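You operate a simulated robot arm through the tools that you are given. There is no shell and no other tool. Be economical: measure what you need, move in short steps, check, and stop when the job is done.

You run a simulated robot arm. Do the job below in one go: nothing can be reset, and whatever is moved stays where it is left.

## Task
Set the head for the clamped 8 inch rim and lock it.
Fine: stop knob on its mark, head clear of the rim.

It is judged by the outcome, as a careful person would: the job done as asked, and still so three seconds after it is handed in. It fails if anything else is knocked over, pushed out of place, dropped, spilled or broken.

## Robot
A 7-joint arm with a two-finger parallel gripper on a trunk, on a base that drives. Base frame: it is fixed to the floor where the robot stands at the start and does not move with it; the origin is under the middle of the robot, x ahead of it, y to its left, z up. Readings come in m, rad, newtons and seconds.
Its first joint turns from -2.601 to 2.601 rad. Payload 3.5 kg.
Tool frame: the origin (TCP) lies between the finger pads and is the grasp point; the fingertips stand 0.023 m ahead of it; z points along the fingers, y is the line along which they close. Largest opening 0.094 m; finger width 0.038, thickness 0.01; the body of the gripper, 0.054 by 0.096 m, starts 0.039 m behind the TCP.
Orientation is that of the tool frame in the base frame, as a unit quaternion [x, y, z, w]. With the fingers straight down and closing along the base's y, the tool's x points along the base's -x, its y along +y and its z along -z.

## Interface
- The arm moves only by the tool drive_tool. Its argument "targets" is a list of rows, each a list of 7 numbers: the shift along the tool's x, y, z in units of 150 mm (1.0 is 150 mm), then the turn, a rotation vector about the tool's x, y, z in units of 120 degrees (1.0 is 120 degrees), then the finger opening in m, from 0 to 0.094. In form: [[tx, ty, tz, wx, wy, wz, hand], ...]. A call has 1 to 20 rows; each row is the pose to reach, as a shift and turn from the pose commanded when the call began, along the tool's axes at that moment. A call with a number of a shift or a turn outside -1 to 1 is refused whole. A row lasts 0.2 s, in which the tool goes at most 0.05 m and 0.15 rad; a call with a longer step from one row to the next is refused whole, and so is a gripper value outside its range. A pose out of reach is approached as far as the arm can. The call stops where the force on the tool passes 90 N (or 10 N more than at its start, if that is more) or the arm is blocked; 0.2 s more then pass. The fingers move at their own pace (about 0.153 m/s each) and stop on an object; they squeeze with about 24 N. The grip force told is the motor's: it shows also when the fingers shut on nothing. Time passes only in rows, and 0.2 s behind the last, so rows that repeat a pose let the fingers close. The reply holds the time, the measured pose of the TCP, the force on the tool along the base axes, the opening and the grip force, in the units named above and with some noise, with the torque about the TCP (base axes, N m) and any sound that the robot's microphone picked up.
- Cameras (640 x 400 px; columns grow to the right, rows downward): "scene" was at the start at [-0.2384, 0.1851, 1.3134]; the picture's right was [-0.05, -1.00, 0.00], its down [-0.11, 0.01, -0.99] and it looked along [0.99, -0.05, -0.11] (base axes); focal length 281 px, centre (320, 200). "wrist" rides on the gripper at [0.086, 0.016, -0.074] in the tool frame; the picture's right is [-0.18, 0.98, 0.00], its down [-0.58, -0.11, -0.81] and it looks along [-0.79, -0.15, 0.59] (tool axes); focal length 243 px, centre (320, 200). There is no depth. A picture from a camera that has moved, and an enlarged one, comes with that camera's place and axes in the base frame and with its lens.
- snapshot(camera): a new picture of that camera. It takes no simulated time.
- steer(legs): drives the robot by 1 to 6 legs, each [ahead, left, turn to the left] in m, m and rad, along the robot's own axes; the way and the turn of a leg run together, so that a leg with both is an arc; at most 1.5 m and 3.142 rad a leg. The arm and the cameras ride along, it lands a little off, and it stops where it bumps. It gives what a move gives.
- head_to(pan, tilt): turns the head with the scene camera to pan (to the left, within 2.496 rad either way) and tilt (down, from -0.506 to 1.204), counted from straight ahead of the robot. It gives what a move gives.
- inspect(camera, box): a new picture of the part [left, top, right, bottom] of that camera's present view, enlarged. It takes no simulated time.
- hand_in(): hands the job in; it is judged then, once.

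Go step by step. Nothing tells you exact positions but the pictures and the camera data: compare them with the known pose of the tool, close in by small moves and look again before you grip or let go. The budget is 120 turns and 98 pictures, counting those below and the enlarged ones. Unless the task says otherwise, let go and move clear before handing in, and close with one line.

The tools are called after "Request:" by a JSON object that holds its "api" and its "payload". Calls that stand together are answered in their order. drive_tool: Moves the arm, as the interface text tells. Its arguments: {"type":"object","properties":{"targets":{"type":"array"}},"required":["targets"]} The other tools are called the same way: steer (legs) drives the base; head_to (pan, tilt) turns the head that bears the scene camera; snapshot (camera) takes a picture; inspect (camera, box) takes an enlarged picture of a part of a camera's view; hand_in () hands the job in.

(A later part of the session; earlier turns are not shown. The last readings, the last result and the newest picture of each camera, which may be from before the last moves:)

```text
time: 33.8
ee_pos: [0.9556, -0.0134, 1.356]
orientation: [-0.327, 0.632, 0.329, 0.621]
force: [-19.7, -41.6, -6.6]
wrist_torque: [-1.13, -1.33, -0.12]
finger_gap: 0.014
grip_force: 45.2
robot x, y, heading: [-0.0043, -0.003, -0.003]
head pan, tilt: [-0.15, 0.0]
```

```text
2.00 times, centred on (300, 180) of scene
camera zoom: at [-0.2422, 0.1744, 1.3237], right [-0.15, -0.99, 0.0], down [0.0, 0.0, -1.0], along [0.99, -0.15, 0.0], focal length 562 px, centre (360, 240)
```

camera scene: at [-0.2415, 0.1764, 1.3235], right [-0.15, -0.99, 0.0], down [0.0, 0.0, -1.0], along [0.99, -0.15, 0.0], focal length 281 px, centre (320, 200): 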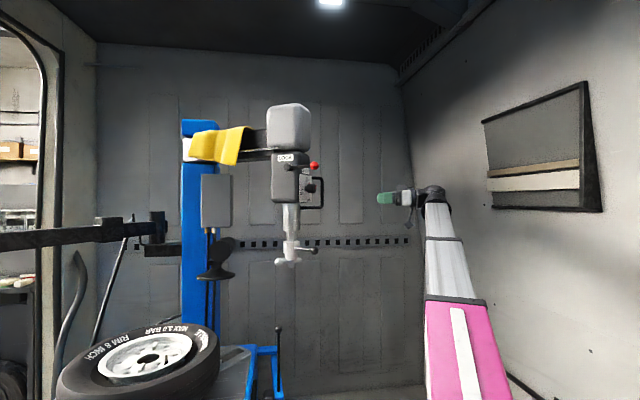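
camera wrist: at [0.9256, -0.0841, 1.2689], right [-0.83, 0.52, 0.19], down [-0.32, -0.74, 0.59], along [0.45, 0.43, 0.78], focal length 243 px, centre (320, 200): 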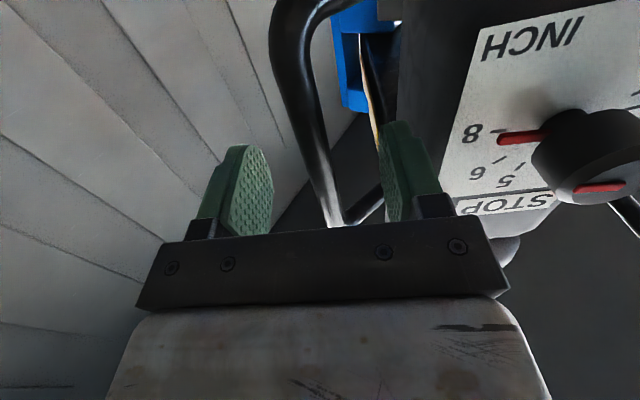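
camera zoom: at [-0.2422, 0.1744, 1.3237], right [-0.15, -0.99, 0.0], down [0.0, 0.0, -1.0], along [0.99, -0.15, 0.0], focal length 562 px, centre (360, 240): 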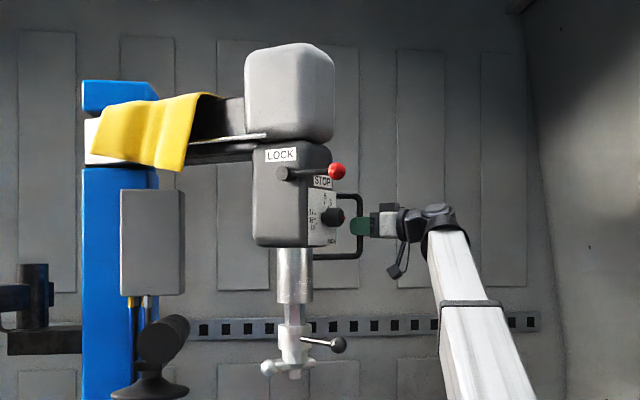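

The arm swings freely; the radial force shows my path should follow the arc about the column pivot. I'll follow the arc in small steps and watch the force.

Request:
{"api": "drive_tool", "payload": {"targets": [[0, 0.079, -0.03, 0.0096, 0, 0, 0.0], [0, 0.158, -0.05, 0.019, 0, 0, 0.0], [0, 0.237, -0.065, 0.0287, 0, 0, 0.0], [0, 0.317, -0.077, 0.038, 0, 0, 0.0], [0, 0.397, -0.087, 0.048, 0, 0, 0.0]]}}

```text
time: 35.0
ee_pos: [0.8984, 0.0152, 1.3534]
orientation: [-0.297, 0.648, 0.298, 0.635]
force: [-12.9, -15.9, -30.6]
wrist_torque: [-1.05, -1.23, 0.07]
finger_gap: 0.0143
grip_force: 45.5
robot x, y, heading: [0.0023, -0.0013, 0.002]
head pan, tilt: [-0.15, 0.0]
```

Request:
{"api": "drive_tool", "payload": {"targets": [[0.01, 0.079, -0.027, 0.0096, 0, 0, 0.0], [0.016, 0.158, -0.043, 0.019, 0, 0, 0.0], [0.017, 0.237, -0.057, 0.0287, 0, 0, 0.0], [0.018, 0.317, -0.069, 0.038, 0, 0, 0.0], [0.019, 0.397, -0.079, 0.048, 0, 0, 0.0], [0.02, 0.477, -0.088, 0.057, 0, 0, 0.0], [0.021, 0.557, -0.095, 0.067, 0, 0, 0.0], [0.022, 0.638, -0.101, 0.076, 0, 0, 0.0]]}}

Request:
{"api": "head_to", "payload": {"pan": 0.15, "tilt": 0.15}}

Request:
{"api": "snapshot", "payload": {"camera": "scene"}}

```text
time: 36.8
ee_pos: [0.8181, 0.0662, 1.3529]
orientation: [-0.243, 0.669, 0.245, 0.659]
force: [19.1, 29.3, 19.8]
wrist_torque: [-0.93, -0.88, 0.05]
finger_gap: 0.0138
grip_force: 44.8
robot x, y, heading: [-0.0012, 0.0003, 0.004]
head pan, tilt: [-0.15, 0.0]
```

```text
time: 37.6
ee_pos: [0.8183, 0.0654, 1.3524]
orientation: [-0.244, 0.669, 0.245, 0.658]
force: [17.4, 27.8, 22.5]
wrist_torque: [-0.38, -0.72, 0.08]
finger_gap: 0.0136
grip_force: 45.2
robot x, y, heading: [0.0023, -0.0018, -0.001]
head pan, tilt: [0.15, 0.15]
```

```text
58 pictures are left
camera scene: at [-0.2388, 0.2048, 1.3097], right [0.15, -0.99, 0.0], down [-0.15, -0.02, -0.99], along [0.98, 0.15, -0.15], focal length 281 px, centre (320, 200)
```

scene: 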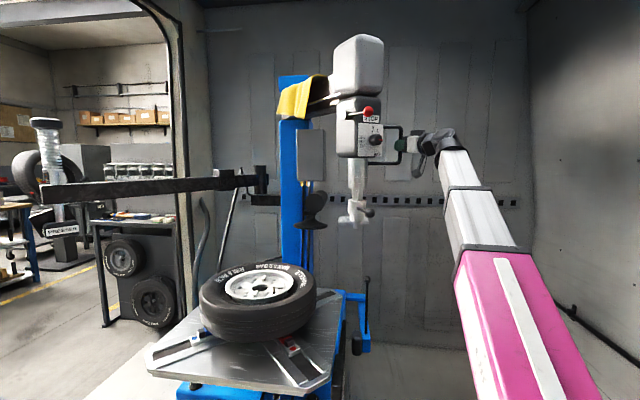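

Smooth so far, and the rag stays put. Continuing along the refitted arc.

Request:
{"api": "drive_tool", "payload": {"targets": [[-0.006, 0.086, -0.008, 0.0096, 0, 0, 0.0], [-0.01, 0.173, -0.018, 0.019, 0, 0, 0.0], [-0.009, 0.26, -0.033, 0.0287, 0, 0, 0.0], [-0.008, 0.348, -0.046, 0.038, 0, 0, 0.0], [-0.007, 0.436, -0.056, 0.048, 0, 0, 0.0], [-0.006, 0.524, -0.065, 0.057, 0, 0, 0.0], [-0.005, 0.613, -0.072, 0.067, 0, 0, 0.0], [-0.004, 0.702, -0.078, 0.076, 0, 0, 0.0]]}}

Request:
{"api": "snapshot", "payload": {"camera": "scene"}}

```text
time: 39.4
ee_pos: [0.7397, 0.1384, 1.3537]
orientation: [-0.192, 0.687, 0.192, 0.674]
force: [-5.1, 0.3, -32.2]
wrist_torque: [-0.34, -0.23, 0.14]
finger_gap: 0.0141
grip_force: 45.0
robot x, y, heading: [-0.0022, -0.0008, -0.001]
head pan, tilt: [0.15, 0.15]
```

```text
57 pictures are left
camera scene: at [-0.2384, 0.204, 1.3099], right [0.15, -0.99, 0.0], down [-0.15, -0.02, -0.99], along [0.98, 0.15, -0.15], focal length 281 px, centre (320, 200)
```

scene: 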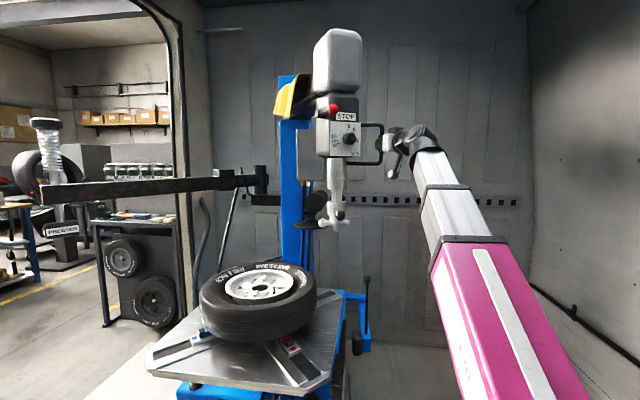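

Request:
{"api": "drive_tool", "payload": {"targets": [[0.006, 0.086, -0.018, 0.0096, 0, 0, 0.0], [0.01, 0.173, -0.033, 0.019, 0, 0, 0.0], [0.01, 0.26, -0.048, 0.0287, 0, 0, 0.0], [0.01, 0.348, -0.061, 0.038, 0, 0, 0.0], [0.01, 0.436, -0.071, 0.048, 0, 0, 0.0], [0.01, 0.524, -0.08, 0.057, 0, 0, 0.0], [0.01, 0.613, -0.087, 0.067, 0, 0, 0.0], [0.01, 0.702, -0.093, 0.076, 0, 0, 0.0]]}}

Request:
{"api": "snapshot", "payload": {"camera": "scene"}}

```text
time: 41.2
ee_pos: [0.676, 0.2226, 1.3538]
orientation: [-0.136, 0.699, 0.137, 0.688]
force: [25.6, 19.1, -6.7]
wrist_torque: [0.09, -0.1, 0.12]
finger_gap: 0.0137
grip_force: 45.2
robot x, y, heading: [0.0009, 0.0001, 0.001]
head pan, tilt: [0.15, 0.15]
```

```text
56 pictures are left
camera scene: at [-0.2376, 0.2048, 1.3099], right [0.15, -0.99, 0.0], down [-0.15, -0.02, -0.99], along [0.98, 0.15, -0.15], focal length 281 px, centre (320, 200)
```

scene: 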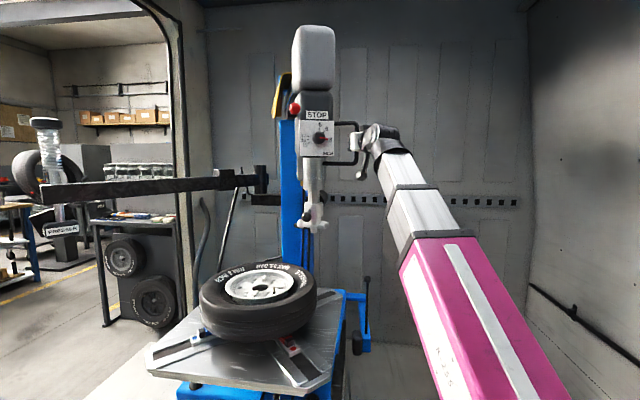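

Request:
{"api": "drive_tool", "payload": {"targets": [[0, 0.086, -0.006, 0.0096, 0, 0, 0.0], [0, 0.173, -0.021, 0.019, 0, 0, 0.0], [0, 0.26, -0.036, 0.0287, 0, 0, 0.0], [0, 0.348, -0.049, 0.038, 0, 0, 0.0], [0, 0.436, -0.059, 0.048, 0, 0, 0.0]]}}

Request:
{"api": "inspect", "payload": {"camera": "scene", "box": [190, 10, 390, 330]}}

```text
time: 42.4
ee_pos: [0.6423, 0.2789, 1.3543]
orientation: [-0.102, 0.705, 0.102, 0.695]
force: [35.3, 18.4, -1.2]
wrist_torque: [0.66, 0.49, 0.11]
finger_gap: 0.0138
grip_force: 44.7
robot x, y, heading: [0.0002, -0.0016, -0.002]
head pan, tilt: [0.15, 0.15]
```

```text
1.25 times, centred on (290, 170) of scene
camera zoom: at [-0.2373, 0.2047, 1.31], right [0.15, -0.99, 0.0], down [-0.15, -0.02, -0.99], along [0.98, 0.15, -0.15], focal length 351 px, centre (358, 238)
```

zoom: 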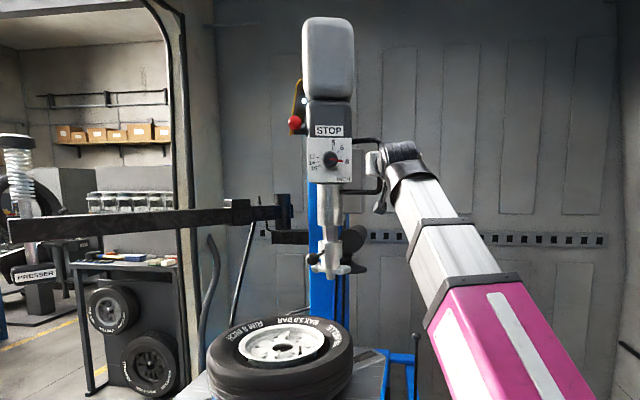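

Still no stop contact; continuing in finer steps.

Request:
{"api": "drive_tool", "payload": {"targets": [[0, 0.043, 0.011, 0.0048, 0, 0, 0.0], [0, 0.086, 0.002, 0.0096, 0, 0, 0.0], [0, 0.13, -0.006, 0.0143, 0, 0, 0.0], [0, 0.173, -0.013, 0.019, 0, 0, 0.0], [0, 0.217, -0.02, 0.024, 0, 0, 0.0], [0, 0.26, -0.028, 0.0287, 0, 0, 0.0]]}}

```text
time: 43.8
ee_pos: [0.6274, 0.3147, 1.3538]
orientation: [-0.081, 0.707, 0.08, 0.697]
force: [17.2, 8.3, 6.5]
wrist_torque: [0.89, -0.76, 0.09]
finger_gap: 0.0136
grip_force: 45.0
robot x, y, heading: [0.0001, -0.0014, -0.003]
head pan, tilt: [0.15, 0.15]
```

Request:
{"api": "drive_tool", "payload": {"targets": [[0, 0.043, -0.003, 0.0048, 0, 0, 0.0], [0, 0.086, -0.012, 0.0096, 0, 0, 0.0], [0, 0.13, -0.02, 0.0143, 0, 0, 0.0], [0, 0.173, -0.027, 0.019, 0, 0, 0.0], [0, 0.217, -0.034, 0.024, 0, 0, 0.0], [0, 0.26, -0.042, 0.0287, 0, 0, 0.0]]}}

Request:
{"api": "inspect", "payload": {"camera": "scene", "box": [190, 100, 390, 330]}}

```text
time: 44.5
ee_pos: [0.6246, 0.3178, 1.3532]
orientation: [-0.066, 0.711, 0.061, 0.697]
force: [15.4, -25.4, 3.2]
wrist_torque: [1.77, 0.42, -0.42]
finger_gap: 0.014
grip_force: 45.0
robot x, y, heading: [-0.0018, -0.0015, -0.003]
head pan, tilt: [0.15, 0.15]
stopped in row 3: the force on the tool passed its limit at 98 N (the readings are from after the stop); the commanded pose is now the measured one
```

```text
1.74 times, centred on (290, 215) of scene
camera zoom: at [-0.2368, 0.2017, 1.3102], right [0.15, -0.99, 0.0], down [-0.15, -0.02, -0.99], along [0.98, 0.15, -0.15], focal length 488 px, centre (372, 174)
```

zoom: 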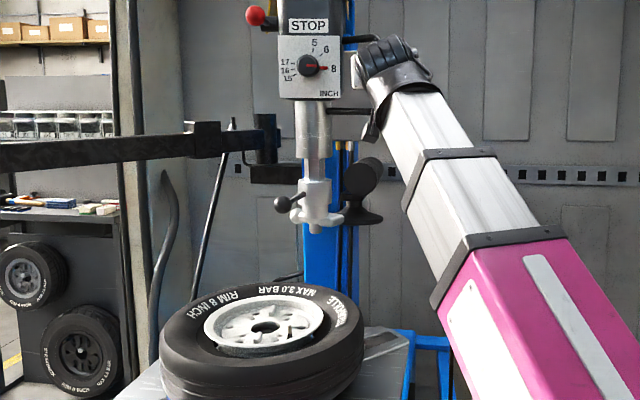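

That is the stop (contact at about 44° of swing), with the head now over the rim's edge. I'll gently try whether the handle also pulls the head down.

Request:
{"api": "drive_tool", "payload": {"targets": [[0.013, 0, 0, 0, 0, 0, 0.0], [0.026, 0, 0, 0, 0, 0, 0.0], [0.04, 0, 0, 0, 0, 0, 0.0]]}}

```text
time: 45.3
ee_pos: [0.6225, 0.3157, 1.3498]
orientation: [-0.068, 0.709, 0.06, 0.699]
force: [22.5, -46.2, 36.8]
wrist_torque: [1.63, -0.27, -0.67]
finger_gap: 0.0143
grip_force: 44.8
robot x, y, heading: [-0.0017, -0.0017, -0.003]
head pan, tilt: [0.15, 0.15]
```

Vertically rigid here. I'll relax, release the handle and back off to look at the box and the lever.

Request:
{"api": "drive_tool", "payload": {"targets": [[-0.02, -0.01, 0, 0, 0, 0, 0.0], [-0.035, -0.015, 0, 0, 0, 0, 0.0], [-0.035, -0.015, 0, 0, 0, 0, 0.03], [-0.035, -0.015, 0, 0, 0, 0, 0.06], [-0.035, -0.015, 0, 0, 0, 0, 0.07], [-0.035, -0.015, -0.25, 0, 0, 0, 0.07], [-0.035, -0.015, -0.55, 0, 0, 0, 0.07], [-0.035, -0.015, -0.85, 0, 0, 0, 0.07]]}}

Request:
{"api": "snapshot", "payload": {"camera": "wrist"}}

Request:
{"api": "snapshot", "payload": {"camera": "scene"}}

```text
time: 47.1
ee_pos: [0.4977, 0.2931, 1.3555]
orientation: [-0.068, 0.711, 0.061, 0.698]
force: [-0.3, -0.7, -0.4]
wrist_torque: [0.02, -0.02, 0.02]
finger_gap: 0.0702
grip_force: 0.0
robot x, y, heading: [-0.0009, -0.0024, -0.0]
head pan, tilt: [0.15, 0.15]
```

```text
53 pictures are left
camera wrist: at [0.4192, 0.2937, 1.2705], right [-0.18, 0.97, 0.18], down [-0.76, -0.25, 0.6], along [0.62, -0.03, 0.78], focal length 243 px, centre (320, 200)
```

wrist: 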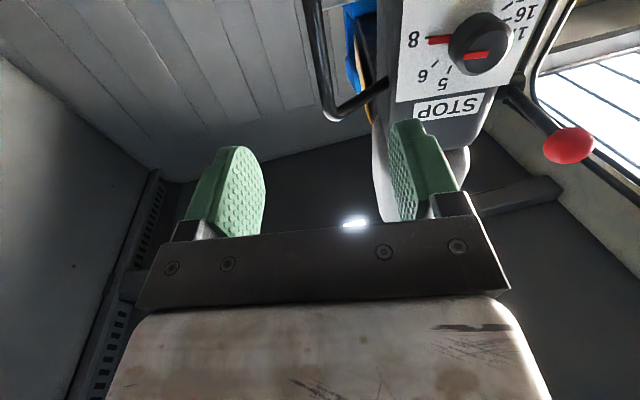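

```text
52 pictures are left
camera scene: at [-0.2377, 0.2031, 1.3098], right [0.15, -0.99, 0.0], down [-0.15, -0.02, -0.99], along [0.98, 0.15, -0.15], focal length 281 px, centre (320, 200)
```

scene: 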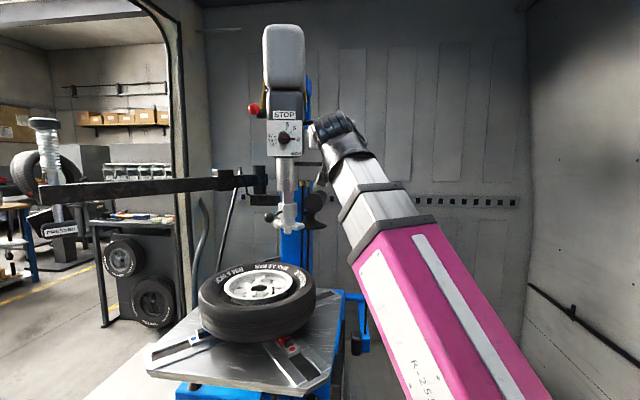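

The arm holds its place at the stop. Now I'll measure the lower head (hex and collar) and the rim.

Request:
{"api": "inspect", "payload": {"camera": "scene", "box": [240, 140, 350, 240]}}

Request:
{"api": "inspect", "payload": {"camera": "scene", "box": [190, 190, 340, 340]}}

```text
4.00 times, centred on (295, 190) of scene
camera zoom: at [-0.2377, 0.2031, 1.3098], right [0.15, -0.99, 0.0], down [-0.15, -0.02, -0.99], along [0.98, 0.15, -0.15], focal length 1123 px, centre (420, 240)
```

zoom: 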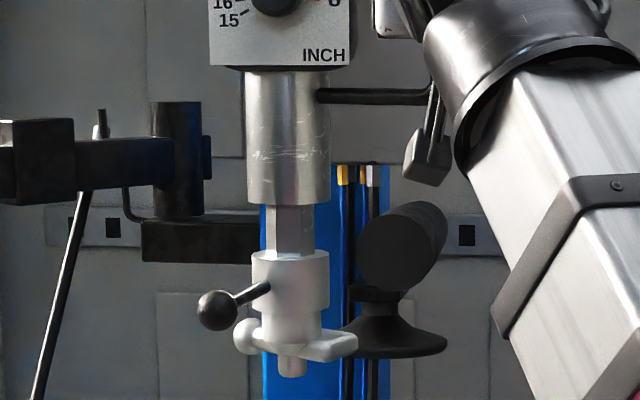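

```text
2.67 times, centred on (265, 265) of scene
camera zoom: at [-0.2377, 0.2031, 1.3098], right [0.15, -0.99, 0.0], down [-0.15, -0.02, -0.99], along [0.98, 0.15, -0.15], focal length 749 px, centre (467, 27)
```

zoom: 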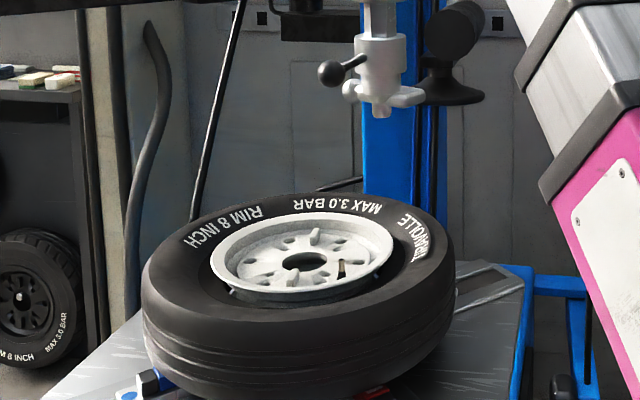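

Collar (≈65 mm wide, top z≈1.157) is at about (0.678, 0.456), its ball handle pointing at the robot; rim top is around z≈0.89. I'll bring the gripper lower and to the right side to grasp the collar's upper part.

Request:
{"api": "drive_tool", "payload": {"targets": [[0.1, -0.06, 0, -0.064, 0, 0, 0.094], [0.21, -0.12, 0, -0.128, 0, 0, 0.094], [0.32, -0.18, 0.1, -0.192, 0, 0, 0.094], [0.43, -0.24, 0.2, -0.256, 0, 0, 0.094], [0.54, -0.31, 0.3, -0.32, 0, 0, 0.094], [0.64, -0.31, 0.38, -0.383, 0, 0, 0.094]]}}

Request:
{"api": "drive_tool", "payload": {"targets": [[0.2, 0, 0, 0, 0, 0, 0.094], [0.42, 0, 0, 0, 0, 0, 0.094], [0.62, 0, 0, 0, 0, 0, 0.094]]}}

Request:
{"api": "snapshot", "payload": {"camera": "wrist"}}

Request:
{"api": "snapshot", "payload": {"camera": "scene"}}

```text
time: 48.5
ee_pos: [0.5598, 0.2583, 1.2596]
orientation: [-0.337, 0.63, 0.335, 0.615]
force: [0.9, 0.0, 0.7]
wrist_torque: [-0.02, 0.01, 0.02]
finger_gap: 0.0942
grip_force: 0.0
robot x, y, heading: [0.0012, -0.0016, -0.004]
head pan, tilt: [0.15, 0.15]
```

```text
time: 49.3
ee_pos: [0.5584, 0.2565, 1.1676]
orientation: [-0.336, 0.63, 0.335, 0.615]
force: [-0.4, -0.5, 0.1]
wrist_torque: [0.0, -0.01, 0.0]
finger_gap: 0.094
grip_force: 0.0
robot x, y, heading: [-0.0019, -0.0003, -0.003]
head pan, tilt: [0.15, 0.15]
```

```text
49 pictures are left
camera wrist: at [0.5027, 0.2021, 1.0809], right [-0.82, 0.54, 0.19], down [-0.34, -0.73, 0.6], along [0.46, 0.42, 0.78], focal length 243 px, centre (320, 200)
```

wrist: 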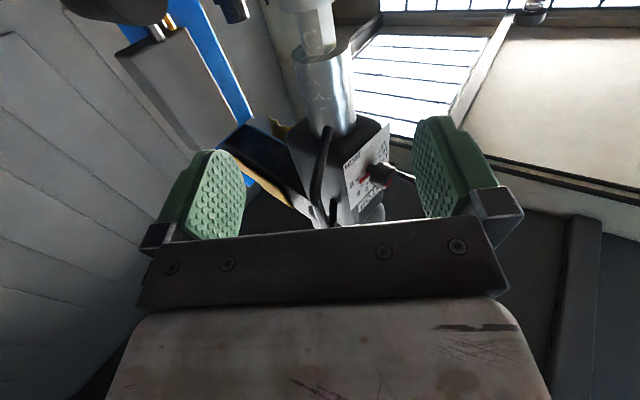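

```text
48 pictures are left
camera scene: at [-0.2378, 0.2031, 1.3098], right [0.15, -0.99, 0.0], down [-0.15, -0.02, -0.99], along [0.98, 0.15, -0.15], focal length 281 px, centre (320, 200)
```

scene: 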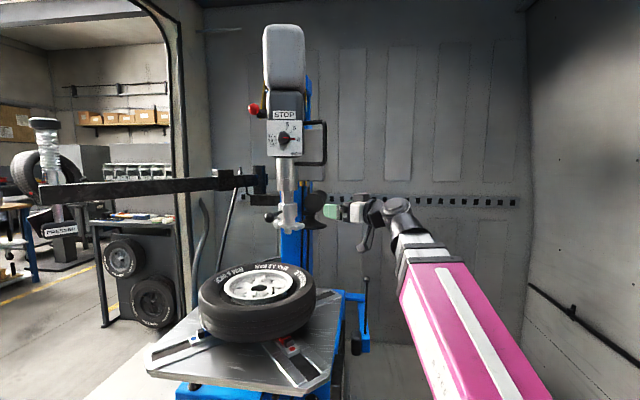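

Shaft triangulates to (0.703, 0.462). I'll advance toward the collar in two steps, staying above the ball-handle rod.

Request:
{"api": "drive_tool", "payload": {"targets": [[0, -0.02, 0.25, 0, 0, 0, 0.094], [0, -0.04, 0.5, 0, 0, 0, 0.094], [0, -0.053, 0.75, 0, 0, 0, 0.094], [0, -0.053, 1.0, 0, 0, 0, 0.094]]}}

Request:
{"api": "snapshot", "payload": {"camera": "wrist"}}

Request:
{"api": "inspect", "payload": {"camera": "scene", "box": [240, 160, 350, 240]}}

```text
time: 50.3
ee_pos: [0.6475, 0.3791, 1.1633]
orientation: [-0.335, 0.63, 0.334, 0.615]
force: [-0.1, 0.4, 0.8]
wrist_torque: [0.03, -0.01, -0.01]
finger_gap: 0.0937
grip_force: 0.1
robot x, y, heading: [0.0004, -0.0013, -0.002]
head pan, tilt: [0.15, 0.15]
```

```text
47 pictures are left
camera wrist: at [0.592, 0.3238, 1.0785], right [-0.82, 0.54, 0.19], down [-0.34, -0.73, 0.6], along [0.46, 0.42, 0.78], focal length 243 px, centre (320, 200)
```

wrist: 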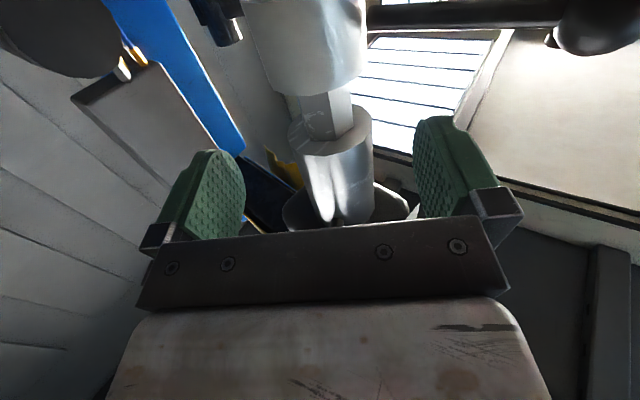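

```text
5.00 times, centred on (295, 200) of scene
camera zoom: at [-0.2378, 0.2032, 1.3098], right [0.15, -0.99, 0.0], down [-0.15, -0.02, -0.99], along [0.98, 0.15, -0.15], focal length 1404 px, centre (445, 200)
```

zoom: 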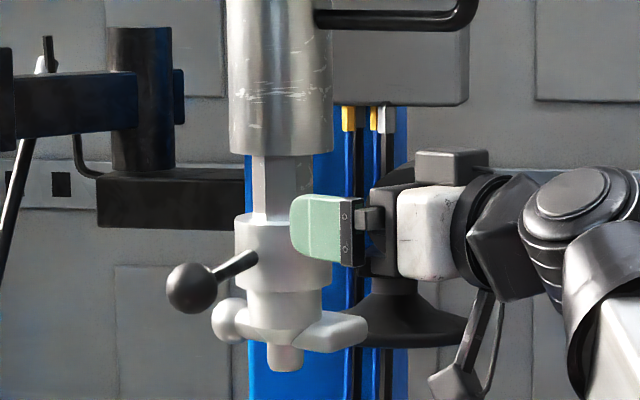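

Lateral alignment is good. I'll rise 10 mm to clear the rod and slide over the collar.

Request:
{"api": "drive_tool", "payload": {"targets": [[-0.067, 0, 0, 0, 0, 0, 0.094], [-0.067, 0, 0.22, 0, 0, 0, 0.094], [-0.067, 0, 0.44, 0, 0, 0, 0.094], [-0.067, 0, 0.63, 0, 0, 0, 0.094]]}}

Request:
{"api": "snapshot", "payload": {"camera": "wrist"}}

Request:
{"api": "inspect", "payload": {"camera": "scene", "box": [240, 160, 350, 240]}}

```text
time: 51.3
ee_pos: [0.7001, 0.4559, 1.1707]
orientation: [-0.336, 0.63, 0.334, 0.615]
force: [-0.1, -0.3, -0.6]
wrist_torque: [-0.01, -0.01, 0.03]
finger_gap: 0.0941
grip_force: 0.1
robot x, y, heading: [-0.0015, -0.0031, -0.001]
head pan, tilt: [0.15, 0.15]
```

```text
45 pictures are left
camera wrist: at [0.644, 0.4011, 1.0858], right [-0.82, 0.54, 0.19], down [-0.34, -0.73, 0.6], along [0.46, 0.42, 0.78], focal length 243 px, centre (320, 200)
```

wrist: 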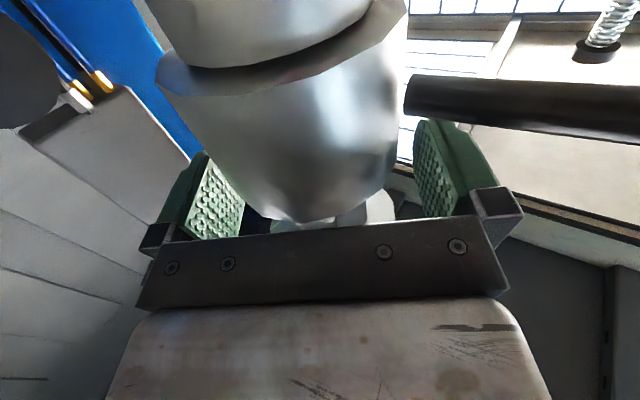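

```text
5.00 times, centred on (295, 200) of scene
camera zoom: at [-0.2377, 0.2032, 1.3098], right [0.15, -0.99, 0.0], down [-0.15, -0.02, -0.99], along [0.98, 0.15, -0.15], focal length 1404 px, centre (445, 200)
```

zoom: 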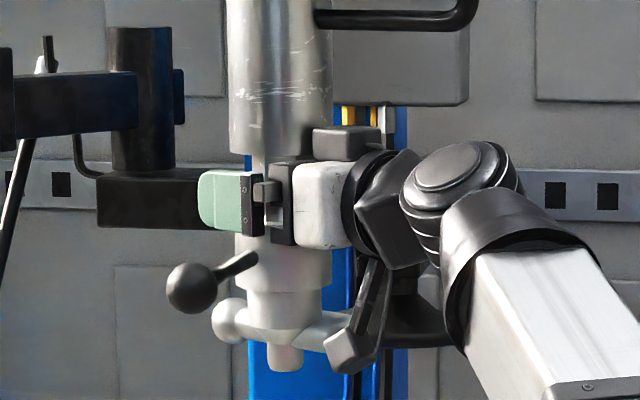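

Request:
{"api": "drive_tool", "payload": {"targets": [[0.047, 0, 0.02, 0, 0, 0, 0.094], [0.047, 0, 0.02, 0, 0, 0, 0.07], [0.047, 0, 0.02, 0, 0, 0, 0.04], [0.047, 0, 0.02, 0, 0, 0, 0.03], [0.047, 0, 0.02, 0, 0, 0, 0.03]]}}

Request:
{"api": "inspect", "payload": {"camera": "scene", "box": [240, 160, 350, 240]}}

```text
time: 52.5
ee_pos: [0.7018, 0.4592, 1.1646]
orientation: [-0.336, 0.63, 0.334, 0.615]
force: [3.4, -0.5, -2.1]
wrist_torque: [0.19, -0.26, -0.34]
finger_gap: 0.0677
grip_force: 45.2
robot x, y, heading: [0.0019, -0.0018, -0.004]
head pan, tilt: [0.15, 0.15]
```

```text
5.00 times, centred on (295, 200) of scene
camera zoom: at [-0.2376, 0.2032, 1.3099], right [0.15, -0.99, 0.0], down [-0.15, -0.02, -0.99], along [0.98, 0.15, -0.15], focal length 1404 px, centre (445, 200)
```

zoom: 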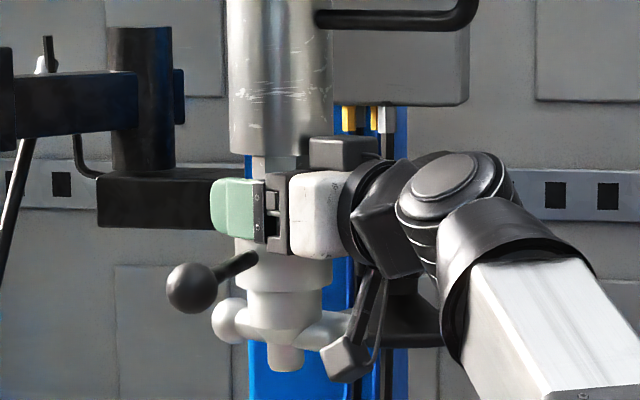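

Gripped on the collar (67.7 mm) with no disturbance. Now a gentle 15 mm downward push to see whether the shaft slides.

Request:
{"api": "drive_tool", "payload": {"targets": [[0.02, 0, 0, 0, 0, 0, 0.03], [0.04, 0, 0, 0, 0, 0, 0.03], [0.06, 0, 0, 0, 0, 0, 0.03], [0.08, 0, 0, 0, 0, 0, 0.03], [0.1, 0, 0, 0, 0, 0, 0.03]]}}

Request:
{"api": "inspect", "payload": {"camera": "scene", "box": [240, 160, 350, 240]}}

```text
time: 53.7
ee_pos: [0.7019, 0.4585, 1.1486]
orientation: [-0.335, 0.63, 0.334, 0.616]
force: [12.9, -3.5, 0.9]
wrist_torque: [0.86, -0.96, 0.05]
finger_gap: 0.0677
grip_force: 45.4
robot x, y, heading: [0.0004, 0.0014, -0.005]
head pan, tilt: [0.15, 0.15]
```

```text
5.00 times, centred on (295, 200) of scene
camera zoom: at [-0.2373, 0.203, 1.3099], right [0.15, -0.99, 0.0], down [-0.15, -0.02, -0.99], along [0.98, 0.15, -0.15], focal length 1404 px, centre (445, 200)
```

zoom: 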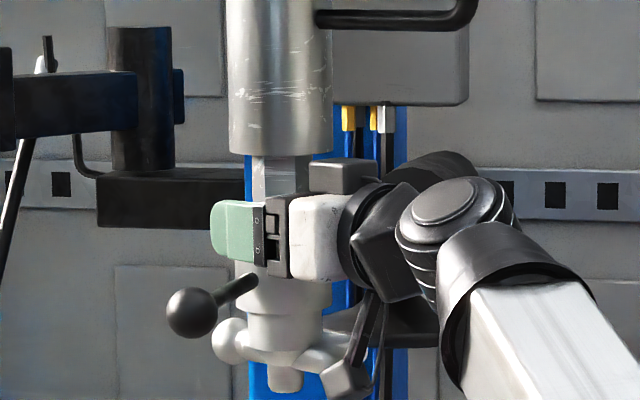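

It slides easily. But my wrist camera hangs below the gripper and would hit the tyre further down, so I'll release (checking that the head stays), back out, and roll the gripper 180° to put the camera on top.

Request:
{"api": "drive_tool", "payload": {"targets": [[0, 0, 0, 0, 0, 0, 0.05], [0, 0, 0, 0, 0, 0, 0.094], [0, 0, 0, 0, 0, 0, 0.094], [0, 0, -0.25, 0, 0, 0, 0.094], [0, 0, -0.5, 0, 0, 0, 0.094], [0, 0, -0.75, 0, 0, 0, 0.094], [0, 0, -1.0, 0, 0, 0, 0.094]]}}

Request:
{"api": "inspect", "payload": {"camera": "scene", "box": [240, 160, 350, 240]}}

Request:
{"api": "drive_tool", "payload": {"targets": [[0, 0, -0.2, 0, 0, 0.07, 0.094], [0, 0, -0.4, 0, 0, 0.14, 0.094], [0, 0, -0.4, 0, 0, 0.21, 0.094], [0, 0, -0.4, 0, 0, 0.28, 0.094], [0, 0, -0.4, 0, 0, 0.35, 0.094], [0, 0, -0.4, 0, 0, 0.42, 0.094], [0, 0, -0.4, 0, 0, 0.49, 0.094], [0, 0, -0.4, 0, 0, 0.56, 0.094], [0, 0, -0.4, 0, 0, 0.63, 0.094], [0, 0, -0.4, 0, 0, 0.7, 0.094], [0, 0, -0.4, 0, 0, 0.75, 0.094]]}}

```text
time: 55.3
ee_pos: [0.6177, 0.3336, 1.1519]
orientation: [-0.336, 0.63, 0.335, 0.615]
force: [0.4, -0.3, -0.2]
wrist_torque: [-0.05, -0.02, 0.03]
finger_gap: 0.0942
grip_force: 0.0
robot x, y, heading: [0.0015, 0.0032, 0.001]
head pan, tilt: [0.15, 0.15]
```

```text
5.00 times, centred on (295, 200) of scene
camera zoom: at [-0.2378, 0.2031, 1.3098], right [0.15, -0.99, 0.0], down [-0.15, -0.02, -0.99], along [0.98, 0.15, -0.15], focal length 1404 px, centre (445, 200)
```

zoom: 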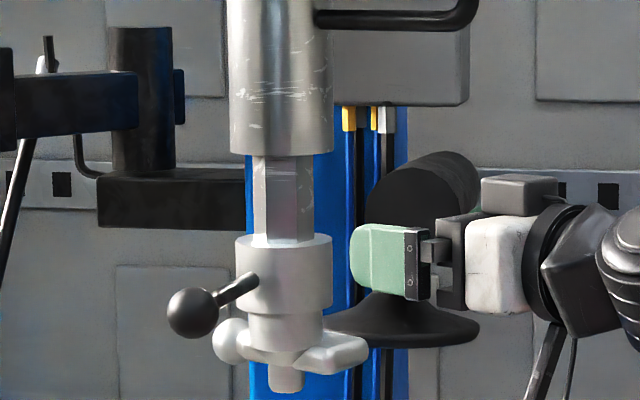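

```text
time: 57.7
ee_pos: [0.5861, 0.2842, 1.1523]
orientation: [0.21, 0.683, 0.672, 0.198]
force: [0.1, 0.2, -0.2]
wrist_torque: [-0.02, 0.02, -0.01]
finger_gap: 0.0941
grip_force: 0.1
robot x, y, heading: [-0.0001, -0.0002, -0.001]
head pan, tilt: [0.15, 0.15]
```

The head stays where it was left. Continuing the roll.

Request:
{"api": "drive_tool", "payload": {"targets": [[0, 0, 0, 0, 0, 0.07, 0.094], [0, 0, 0, 0, 0, 0.14, 0.094], [0, 0, 0, 0, 0, 0.21, 0.094], [0, 0, 0, 0, 0, 0.28, 0.094], [0, 0, 0, 0, 0, 0.35, 0.094], [0, 0, 0, 0, 0, 0.42, 0.094], [0, 0, 0, 0, 0, 0.49, 0.094], [0, 0, 0, 0, 0, 0.56, 0.094], [0, 0, 0, 0, 0, 0.63, 0.094], [0, 0, 0, 0, 0, 0.7, 0.094], [0, 0, 0, 0, 0, 0.75, 0.094]]}}

Request:
{"api": "snapshot", "payload": {"camera": "wrist"}}

```text
time: 60.1
ee_pos: [0.5856, 0.2846, 1.1534]
orientation: [0.631, 0.335, 0.614, -0.335]
force: [-0.7, 0.7, 0.5]
wrist_torque: [0.0, -0.03, -0.01]
finger_gap: 0.094
grip_force: 0.1
robot x, y, heading: [0.0015, -0.0006, -0.002]
head pan, tilt: [0.15, 0.15]
```

```text
40 pictures are left
camera wrist: at [0.56, 0.2129, 1.2413], right [0.82, -0.54, -0.19], down [-0.55, -0.62, -0.56], along [0.19, 0.57, -0.8], focal length 243 px, centre (320, 200)
```

wrist: 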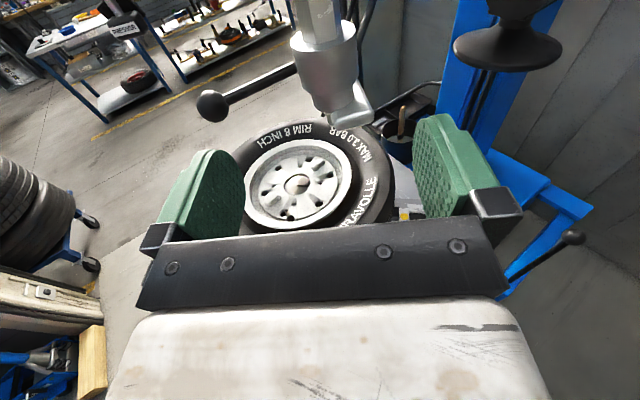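

Now the camera looks down on the rim: hub at about (0.637, 0.551, 0.86), rim Ø≈0.24, so the head stands over the rim's edge. I'll re-grip the collar.

Request:
{"api": "drive_tool", "payload": {"targets": [[0, 0, 0.25, 0, 0, 0, 0.094], [0, 0, 0.5, 0, 0, 0, 0.094], [0, 0, 0.75, 0, 0, 0, 0.094], [0, 0, 1.0, 0, 0, 0, 0.094]]}}

Request:
{"api": "inspect", "payload": {"camera": "scene", "box": [240, 160, 350, 240]}}

Request:
{"api": "snapshot", "payload": {"camera": "wrist"}}

```text
time: 61.1
ee_pos: [0.6698, 0.4077, 1.1498]
orientation: [0.63, 0.335, 0.616, -0.334]
force: [-0.2, 0.2, 0.0]
wrist_torque: [0.02, -0.03, -0.02]
finger_gap: 0.0939
grip_force: 0.1
robot x, y, heading: [-0.0032, -0.0038, 0.005]
head pan, tilt: [0.15, 0.15]
```

```text
5.00 times, centred on (295, 200) of scene
camera zoom: at [-0.2378, 0.2032, 1.3098], right [0.15, -0.99, 0.0], down [-0.15, -0.02, -0.99], along [0.98, 0.15, -0.15], focal length 1404 px, centre (445, 200)
```

zoom: 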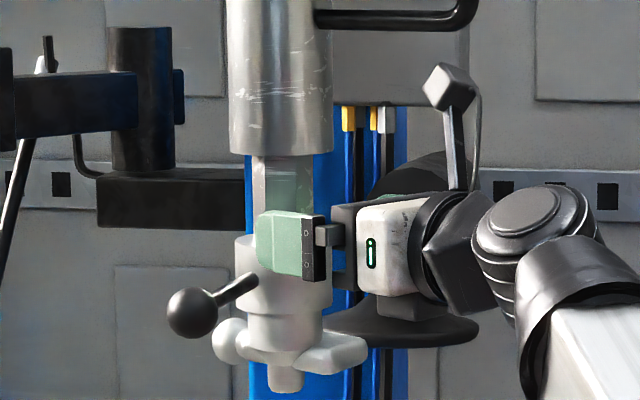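

```text
38 pictures are left
camera wrist: at [0.6428, 0.3371, 1.2369], right [0.82, -0.54, -0.19], down [-0.55, -0.62, -0.56], along [0.19, 0.57, -0.8], focal length 243 px, centre (320, 200)
```

wrist: 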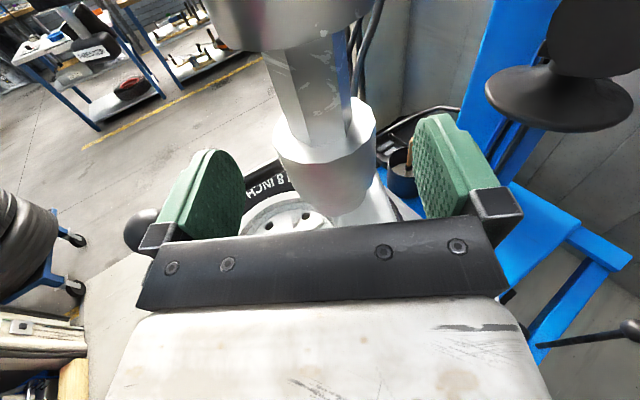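

Request:
{"api": "drive_tool", "payload": {"targets": [[0, 0, 0.2, 0, 0, 0, 0.094], [0, 0, 0.395, 0, 0, 0, 0.094], [0, 0, 0.395, 0, 0, 0, 0.06], [0, 0, 0.395, 0, 0, 0, 0.03], [0, 0, 0.395, 0, 0, 0, 0.03]]}}

```text
time: 62.3
ee_pos: [0.7014, 0.4582, 1.1481]
orientation: [0.63, 0.336, 0.615, -0.335]
force: [4.3, 5.5, 2.0]
wrist_torque: [-0.18, 0.3, 0.91]
finger_gap: 0.0675
grip_force: 45.0
robot x, y, heading: [0.0038, 0.0004, -0.003]
head pan, tilt: [0.15, 0.15]
```

Gripped again. Lowering 8 cm slowly, then checking.

Request:
{"api": "drive_tool", "payload": {"targets": [[-0.067, 0, 0, 0, 0, 0, 0.03], [-0.133, 0, 0, 0, 0, 0, 0.03], [-0.2, 0, 0, 0, 0, 0, 0.03], [-0.267, 0, 0, 0, 0, 0, 0.03], [-0.333, 0, 0, 0, 0, 0, 0.03], [-0.4, 0, 0, 0, 0, 0, 0.03], [-0.467, 0, 0, 0, 0, 0, 0.03], [-0.533, 0, 0, 0, 0, 0, 0.03]]}}

Request:
{"api": "inspect", "payload": {"camera": "scene", "box": [190, 180, 350, 320]}}

```text
time: 64.1
ee_pos: [0.7024, 0.4568, 1.0664]
orientation: [0.632, 0.335, 0.614, -0.333]
force: [38.0, 6.3, -8.3]
wrist_torque: [-0.3, 0.07, 0.21]
finger_gap: 0.0678
grip_force: 45.6
robot x, y, heading: [0.0002, -0.0042, -0.001]
head pan, tilt: [0.15, 0.15]
```

```text
2.86 times, centred on (270, 250) of scene
camera zoom: at [-0.2362, 0.2036, 1.31], right [0.15, -0.99, 0.0], down [-0.15, -0.02, -0.99], along [0.98, 0.15, -0.15], focal length 802 px, centre (463, 57)
```

zoom: 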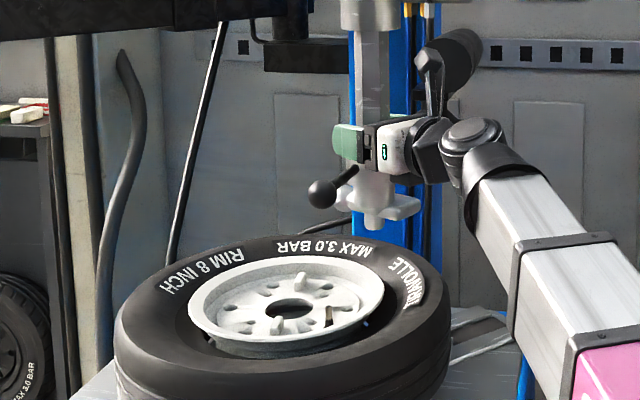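

Request:
{"api": "drive_tool", "payload": {"targets": [[-0.04, 0.017, 0.011, 0, 0, 0, 0.03], [-0.09, 0.017, 0.011, 0, 0, 0, 0.03], [-0.14, 0.018, 0.012, 0, 0, 0, 0.03], [-0.19, 0.019, 0.012, 0, 0, 0, 0.03], [-0.233, 0.02, 0.013, 0, 0, 0, 0.03]]}}

Request:
{"api": "inspect", "payload": {"camera": "scene", "box": [220, 210, 340, 300]}}

Request:
{"api": "snapshot", "payload": {"camera": "wrist"}}

```text
time: 65.3
ee_pos: [0.702, 0.4567, 1.0328]
orientation: [0.631, 0.336, 0.614, -0.335]
force: [-4.6, -2.5, -2.4]
wrist_torque: [0.83, -0.16, -0.37]
finger_gap: 0.0675
grip_force: 44.7
robot x, y, heading: [0.0012, -0.0019, -0.003]
head pan, tilt: [0.15, 0.15]
```

```text
4.44 times, centred on (280, 255) of scene
camera zoom: at [-0.2382, 0.203, 1.3098], right [0.15, -0.99, 0.0], down [-0.15, -0.02, -0.99], along [0.98, 0.15, -0.15], focal length 1248 px, centre (498, -44)
```

zoom: 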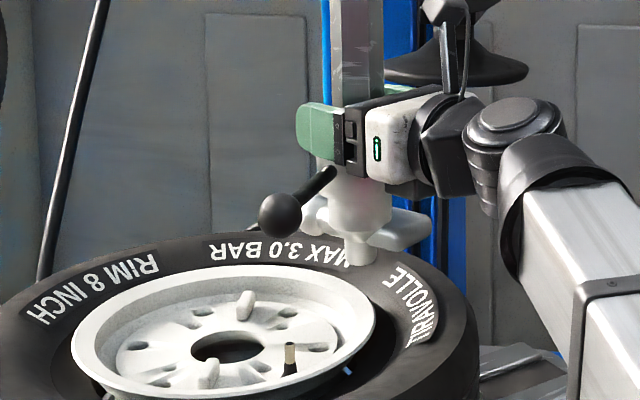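

```text
35 pictures are left
camera wrist: at [0.6758, 0.386, 1.1207], right [0.82, -0.54, -0.19], down [-0.54, -0.62, -0.56], along [0.19, 0.57, -0.8], focal length 243 px, centre (320, 200)
```

wrist: 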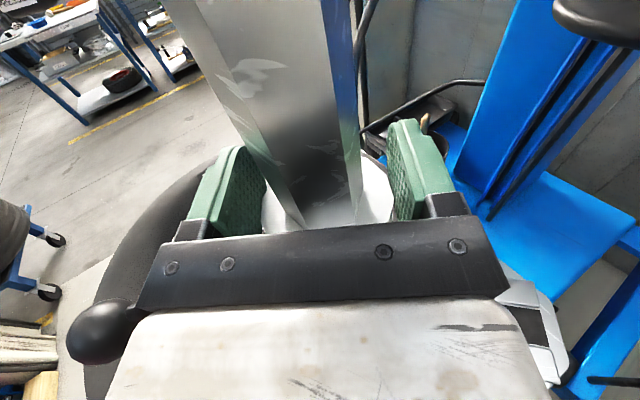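

The pin bottom is at about z = 0.908 and the rim lip about 0.88. Lowering 14 mm more in fine steps, watching the vertical force.

Request:
{"api": "drive_tool", "payload": {"targets": [[-0.02, 0, 0, 0, 0, 0, 0.03], [-0.04, 0, 0, 0, 0, 0, 0.03], [-0.06, 0.001, 0, 0, 0, 0, 0.03], [-0.08, 0.001, 0.001, 0, 0, 0, 0.03], [-0.093, 0.001, 0.001, 0, 0, 0, 0.03]]}}

Request:
{"api": "inspect", "payload": {"camera": "scene", "box": [250, 225, 330, 285]}}

```text
time: 66.5
ee_pos: [0.7019, 0.4565, 1.0206]
orientation: [0.631, 0.336, 0.615, -0.334]
force: [-15.9, -1.7, 4.4]
wrist_torque: [0.41, 0.12, 0.85]
finger_gap: 0.0676
grip_force: 45.0
robot x, y, heading: [0.0006, -0.002, 0.001]
head pan, tilt: [0.15, 0.15]
```

```text
6.67 times, centred on (290, 255) of scene
camera zoom: at [-0.2384, 0.203, 1.3098], right [0.15, -0.99, 0.0], down [-0.15, -0.02, -0.99], along [0.98, 0.15, -0.15], focal length 1872 px, centre (520, -167)
```

zoom: 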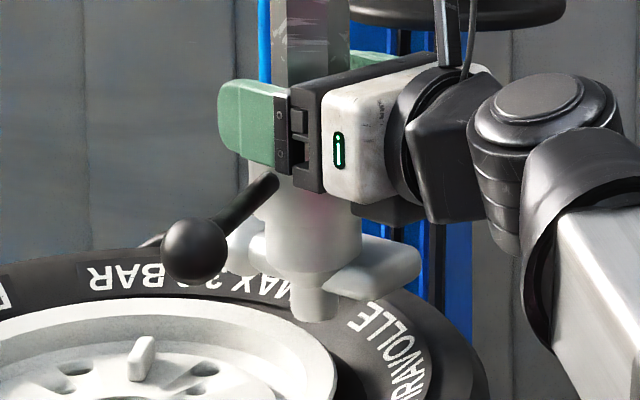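

Request:
{"api": "drive_tool", "payload": {"targets": [[-0.013, 0.005, 0.003, 0, 0, 0, 0.03], [-0.027, 0.005, 0.003, 0, 0, 0, 0.03], [-0.04, 0.005, 0.003, 0, 0, 0, 0.03]]}}

Request:
{"api": "inspect", "payload": {"camera": "scene", "box": [260, 235, 320, 280]}}

```text
time: 67.3
ee_pos: [0.7026, 0.4561, 1.0147]
orientation: [0.63, 0.335, 0.616, -0.334]
force: [-28.8, -1.3, 5.6]
wrist_torque: [0.38, 0.23, 0.3]
finger_gap: 0.0679
grip_force: 45.1
robot x, y, heading: [-0.0002, -0.001, -0.0]
head pan, tilt: [0.15, 0.15]
```

```text
8.89 times, centred on (290, 258) of scene
camera zoom: at [-0.2389, 0.203, 1.3097], right [0.15, -0.99, 0.0], down [-0.15, -0.02, -0.99], along [0.98, 0.15, -0.15], focal length 2496 px, centre (587, -311)
```

zoom: 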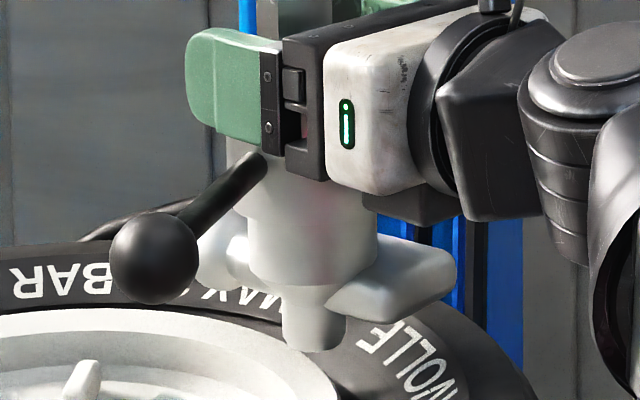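

Request:
{"api": "drive_tool", "payload": {"targets": [[-0.007, -0.012, -0.008, 0, 0, 0, 0.03], [-0.013, -0.012, -0.008, 0, 0, 0, 0.03], [-0.02, -0.012, -0.008, 0, 0, 0, 0.03], [-0.027, -0.012, -0.008, 0, 0, 0, 0.03]]}}

Request:
{"api": "inspect", "payload": {"camera": "scene", "box": [260, 235, 320, 280]}}

```text
time: 68.3
ee_pos: [0.7015, 0.4573, 1.0105]
orientation: [0.63, 0.336, 0.615, -0.334]
force: [-11.7, -1.2, 6.5]
wrist_torque: [-0.06, 0.15, 0.89]
finger_gap: 0.0677
grip_force: 44.8
robot x, y, heading: [0.0016, -0.0023, -0.001]
head pan, tilt: [0.15, 0.15]
```

```text
8.89 times, centred on (290, 258) of scene
camera zoom: at [-0.2381, 0.203, 1.3098], right [0.15, -0.99, 0.0], down [-0.15, -0.02, -0.99], along [0.98, 0.15, -0.15], focal length 2496 px, centre (587, -311)
```

zoom: 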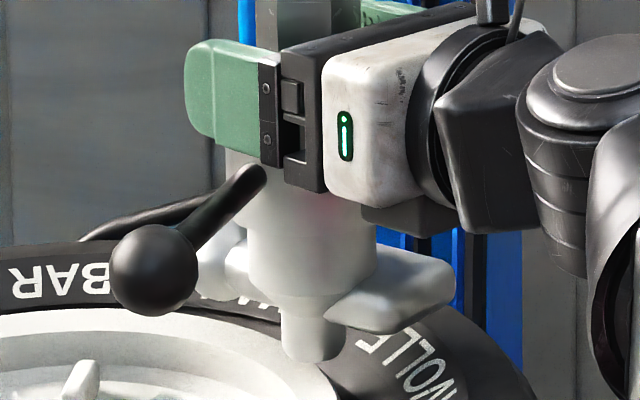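

Request:
{"api": "drive_tool", "payload": {"targets": [[-0.007, -0.003, -0.002, 0, 0, 0, 0.03], [-0.013, -0.003, -0.002, 0, 0, 0, 0.03], [-0.02, -0.003, -0.002, 0, 0, 0, 0.03]]}}

Request:
{"api": "drive_tool", "payload": {"targets": [[-0.007, 0, 0, 0, 0, 0, 0.03], [-0.013, 0, 0, 0, 0, 0, 0.03]]}}

Request:
{"api": "inspect", "payload": {"camera": "scene", "box": [260, 235, 320, 280]}}

```text
time: 69.1
ee_pos: [0.7014, 0.4568, 1.0072]
orientation: [0.631, 0.335, 0.615, -0.334]
force: [5.7, 3.1, 7.3]
wrist_torque: [0.27, -0.51, 0.72]
finger_gap: 0.0677
grip_force: 45.8
robot x, y, heading: [-0.0012, -0.0005, -0.005]
head pan, tilt: [0.15, 0.15]
```

```text
time: 69.7
ee_pos: [0.7019, 0.4565, 1.0056]
orientation: [0.63, 0.335, 0.616, -0.334]
force: [14.8, 6.0, 7.5]
wrist_torque: [0.43, -0.92, 0.45]
finger_gap: 0.0677
grip_force: 44.7
robot x, y, heading: [0.0015, -0.0007, 0.002]
head pan, tilt: [0.15, 0.15]
```

```text
8.89 times, centred on (290, 258) of scene
camera zoom: at [-0.2374, 0.2033, 1.3099], right [0.15, -0.99, 0.0], down [-0.15, -0.02, -0.99], along [0.98, 0.15, -0.15], focal length 2496 px, centre (587, -311)
```

zoom: 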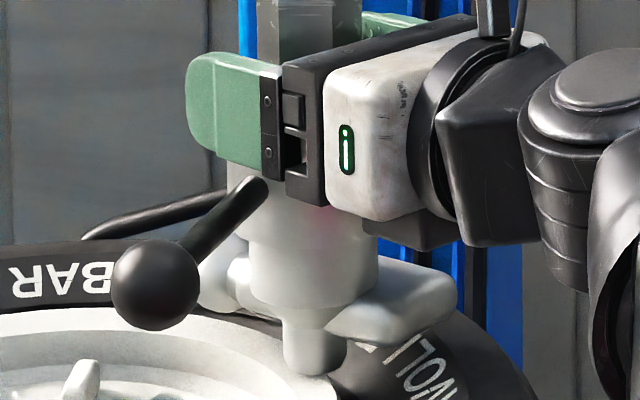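

Request:
{"api": "drive_tool", "payload": {"targets": [[-0.007, -0.006, -0.004, 0, 0, 0, 0.03], [-0.013, -0.006, -0.004, 0, 0, 0, 0.03], [-0.02, -0.006, -0.004, 0, 0, 0, 0.03]]}}

Request:
{"api": "inspect", "payload": {"camera": "scene", "box": [250, 235, 330, 295]}}

```text
time: 70.5
ee_pos: [0.7008, 0.4546, 1.0029]
orientation: [0.63, 0.334, 0.617, -0.333]
force: [32.7, 2.1, 27.5]
wrist_torque: [-0.19, -0.73, 0.26]
finger_gap: 0.0675
grip_force: 44.8
robot x, y, heading: [-0.0003, 0.0009, -0.002]
head pan, tilt: [0.15, 0.15]
```

```text
6.67 times, centred on (290, 265) of scene
camera zoom: at [-0.2373, 0.2028, 1.31], right [0.15, -0.99, 0.0], down [-0.15, -0.02, -0.99], along [0.98, 0.15, -0.15], focal length 1872 px, centre (520, -233)
```

zoom: 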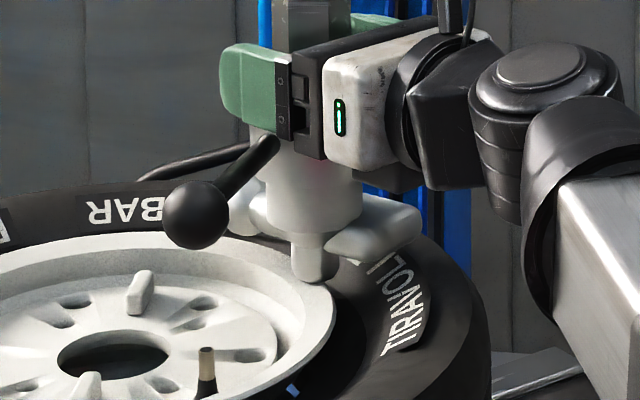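

Contact: the vertical force rose to 27 N at TCP z ≈ 1.003. I'll lift about 4–5 mm so the head is just clear of the rim.

Request:
{"api": "drive_tool", "payload": {"targets": [[0.012, 0.008, 0.005, 0, 0, 0, 0.03], [0.024, 0.012, 0.008, 0, 0, 0, 0.03], [0.034, 0.012, 0.008, 0, 0, 0, 0.03], [0.034, 0.012, 0.008, 0, 0, 0, 0.03]]}}

```text
time: 71.5
ee_pos: [0.7005, 0.4578, 1.0075]
orientation: [0.631, 0.336, 0.615, -0.334]
force: [3.2, -2.1, -4.7]
wrist_torque: [-1.08, 0.34, -0.27]
finger_gap: 0.0677
grip_force: 45.3
robot x, y, heading: [0.0003, -0.0027, -0.003]
head pan, tilt: [0.15, 0.15]
```

Forces are near zero with a ~4 mm gap. Releasing and backing straight out.

Request:
{"api": "drive_tool", "payload": {"targets": [[0, 0, 0, 0, 0, 0, 0.06], [0, 0, 0, 0, 0, 0, 0.094], [0, 0, 0, 0, 0, 0, 0.094], [0, 0, -0.2, 0, 0, 0, 0.094], [0, 0, -0.45, 0, 0, 0, 0.094], [0, 0, -0.7, 0, 0, 0, 0.094], [0, 0, -1.0, 0, 0, 0, 0.094]]}}

Request:
{"api": "inspect", "payload": {"camera": "scene", "box": [250, 225, 330, 285]}}

Request:
{"api": "snapshot", "payload": {"camera": "wrist"}}

```text
time: 73.1
ee_pos: [0.6205, 0.3324, 1.0124]
orientation: [0.63, 0.336, 0.615, -0.334]
force: [0.4, 0.0, 0.2]
wrist_torque: [0.0, -0.03, 0.0]
finger_gap: 0.094
grip_force: 0.1
robot x, y, heading: [0.0008, -0.0029, -0.001]
head pan, tilt: [0.15, 0.15]
```

```text
6.67 times, centred on (290, 255) of scene
camera zoom: at [-0.2378, 0.2031, 1.3098], right [0.15, -0.99, 0.0], down [-0.15, -0.02, -0.99], along [0.98, 0.15, -0.15], focal length 1872 px, centre (520, -167)
```

zoom: 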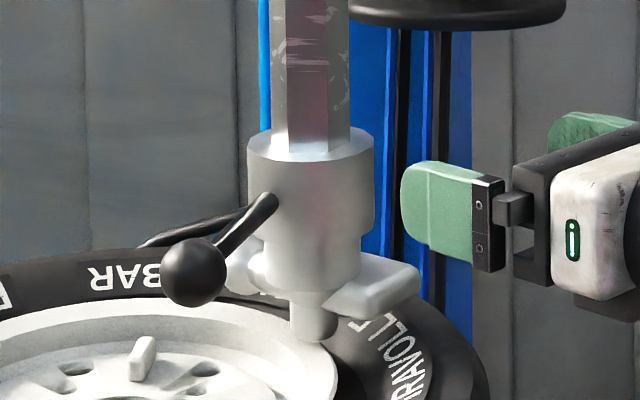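

```text
28 pictures are left
camera wrist: at [0.5935, 0.2614, 1.0995], right [0.82, -0.54, -0.19], down [-0.55, -0.62, -0.56], along [0.19, 0.57, -0.8], focal length 243 px, centre (320, 200)
```

wrist: 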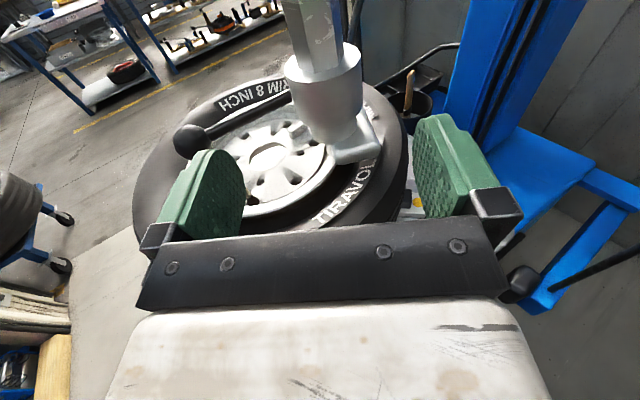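

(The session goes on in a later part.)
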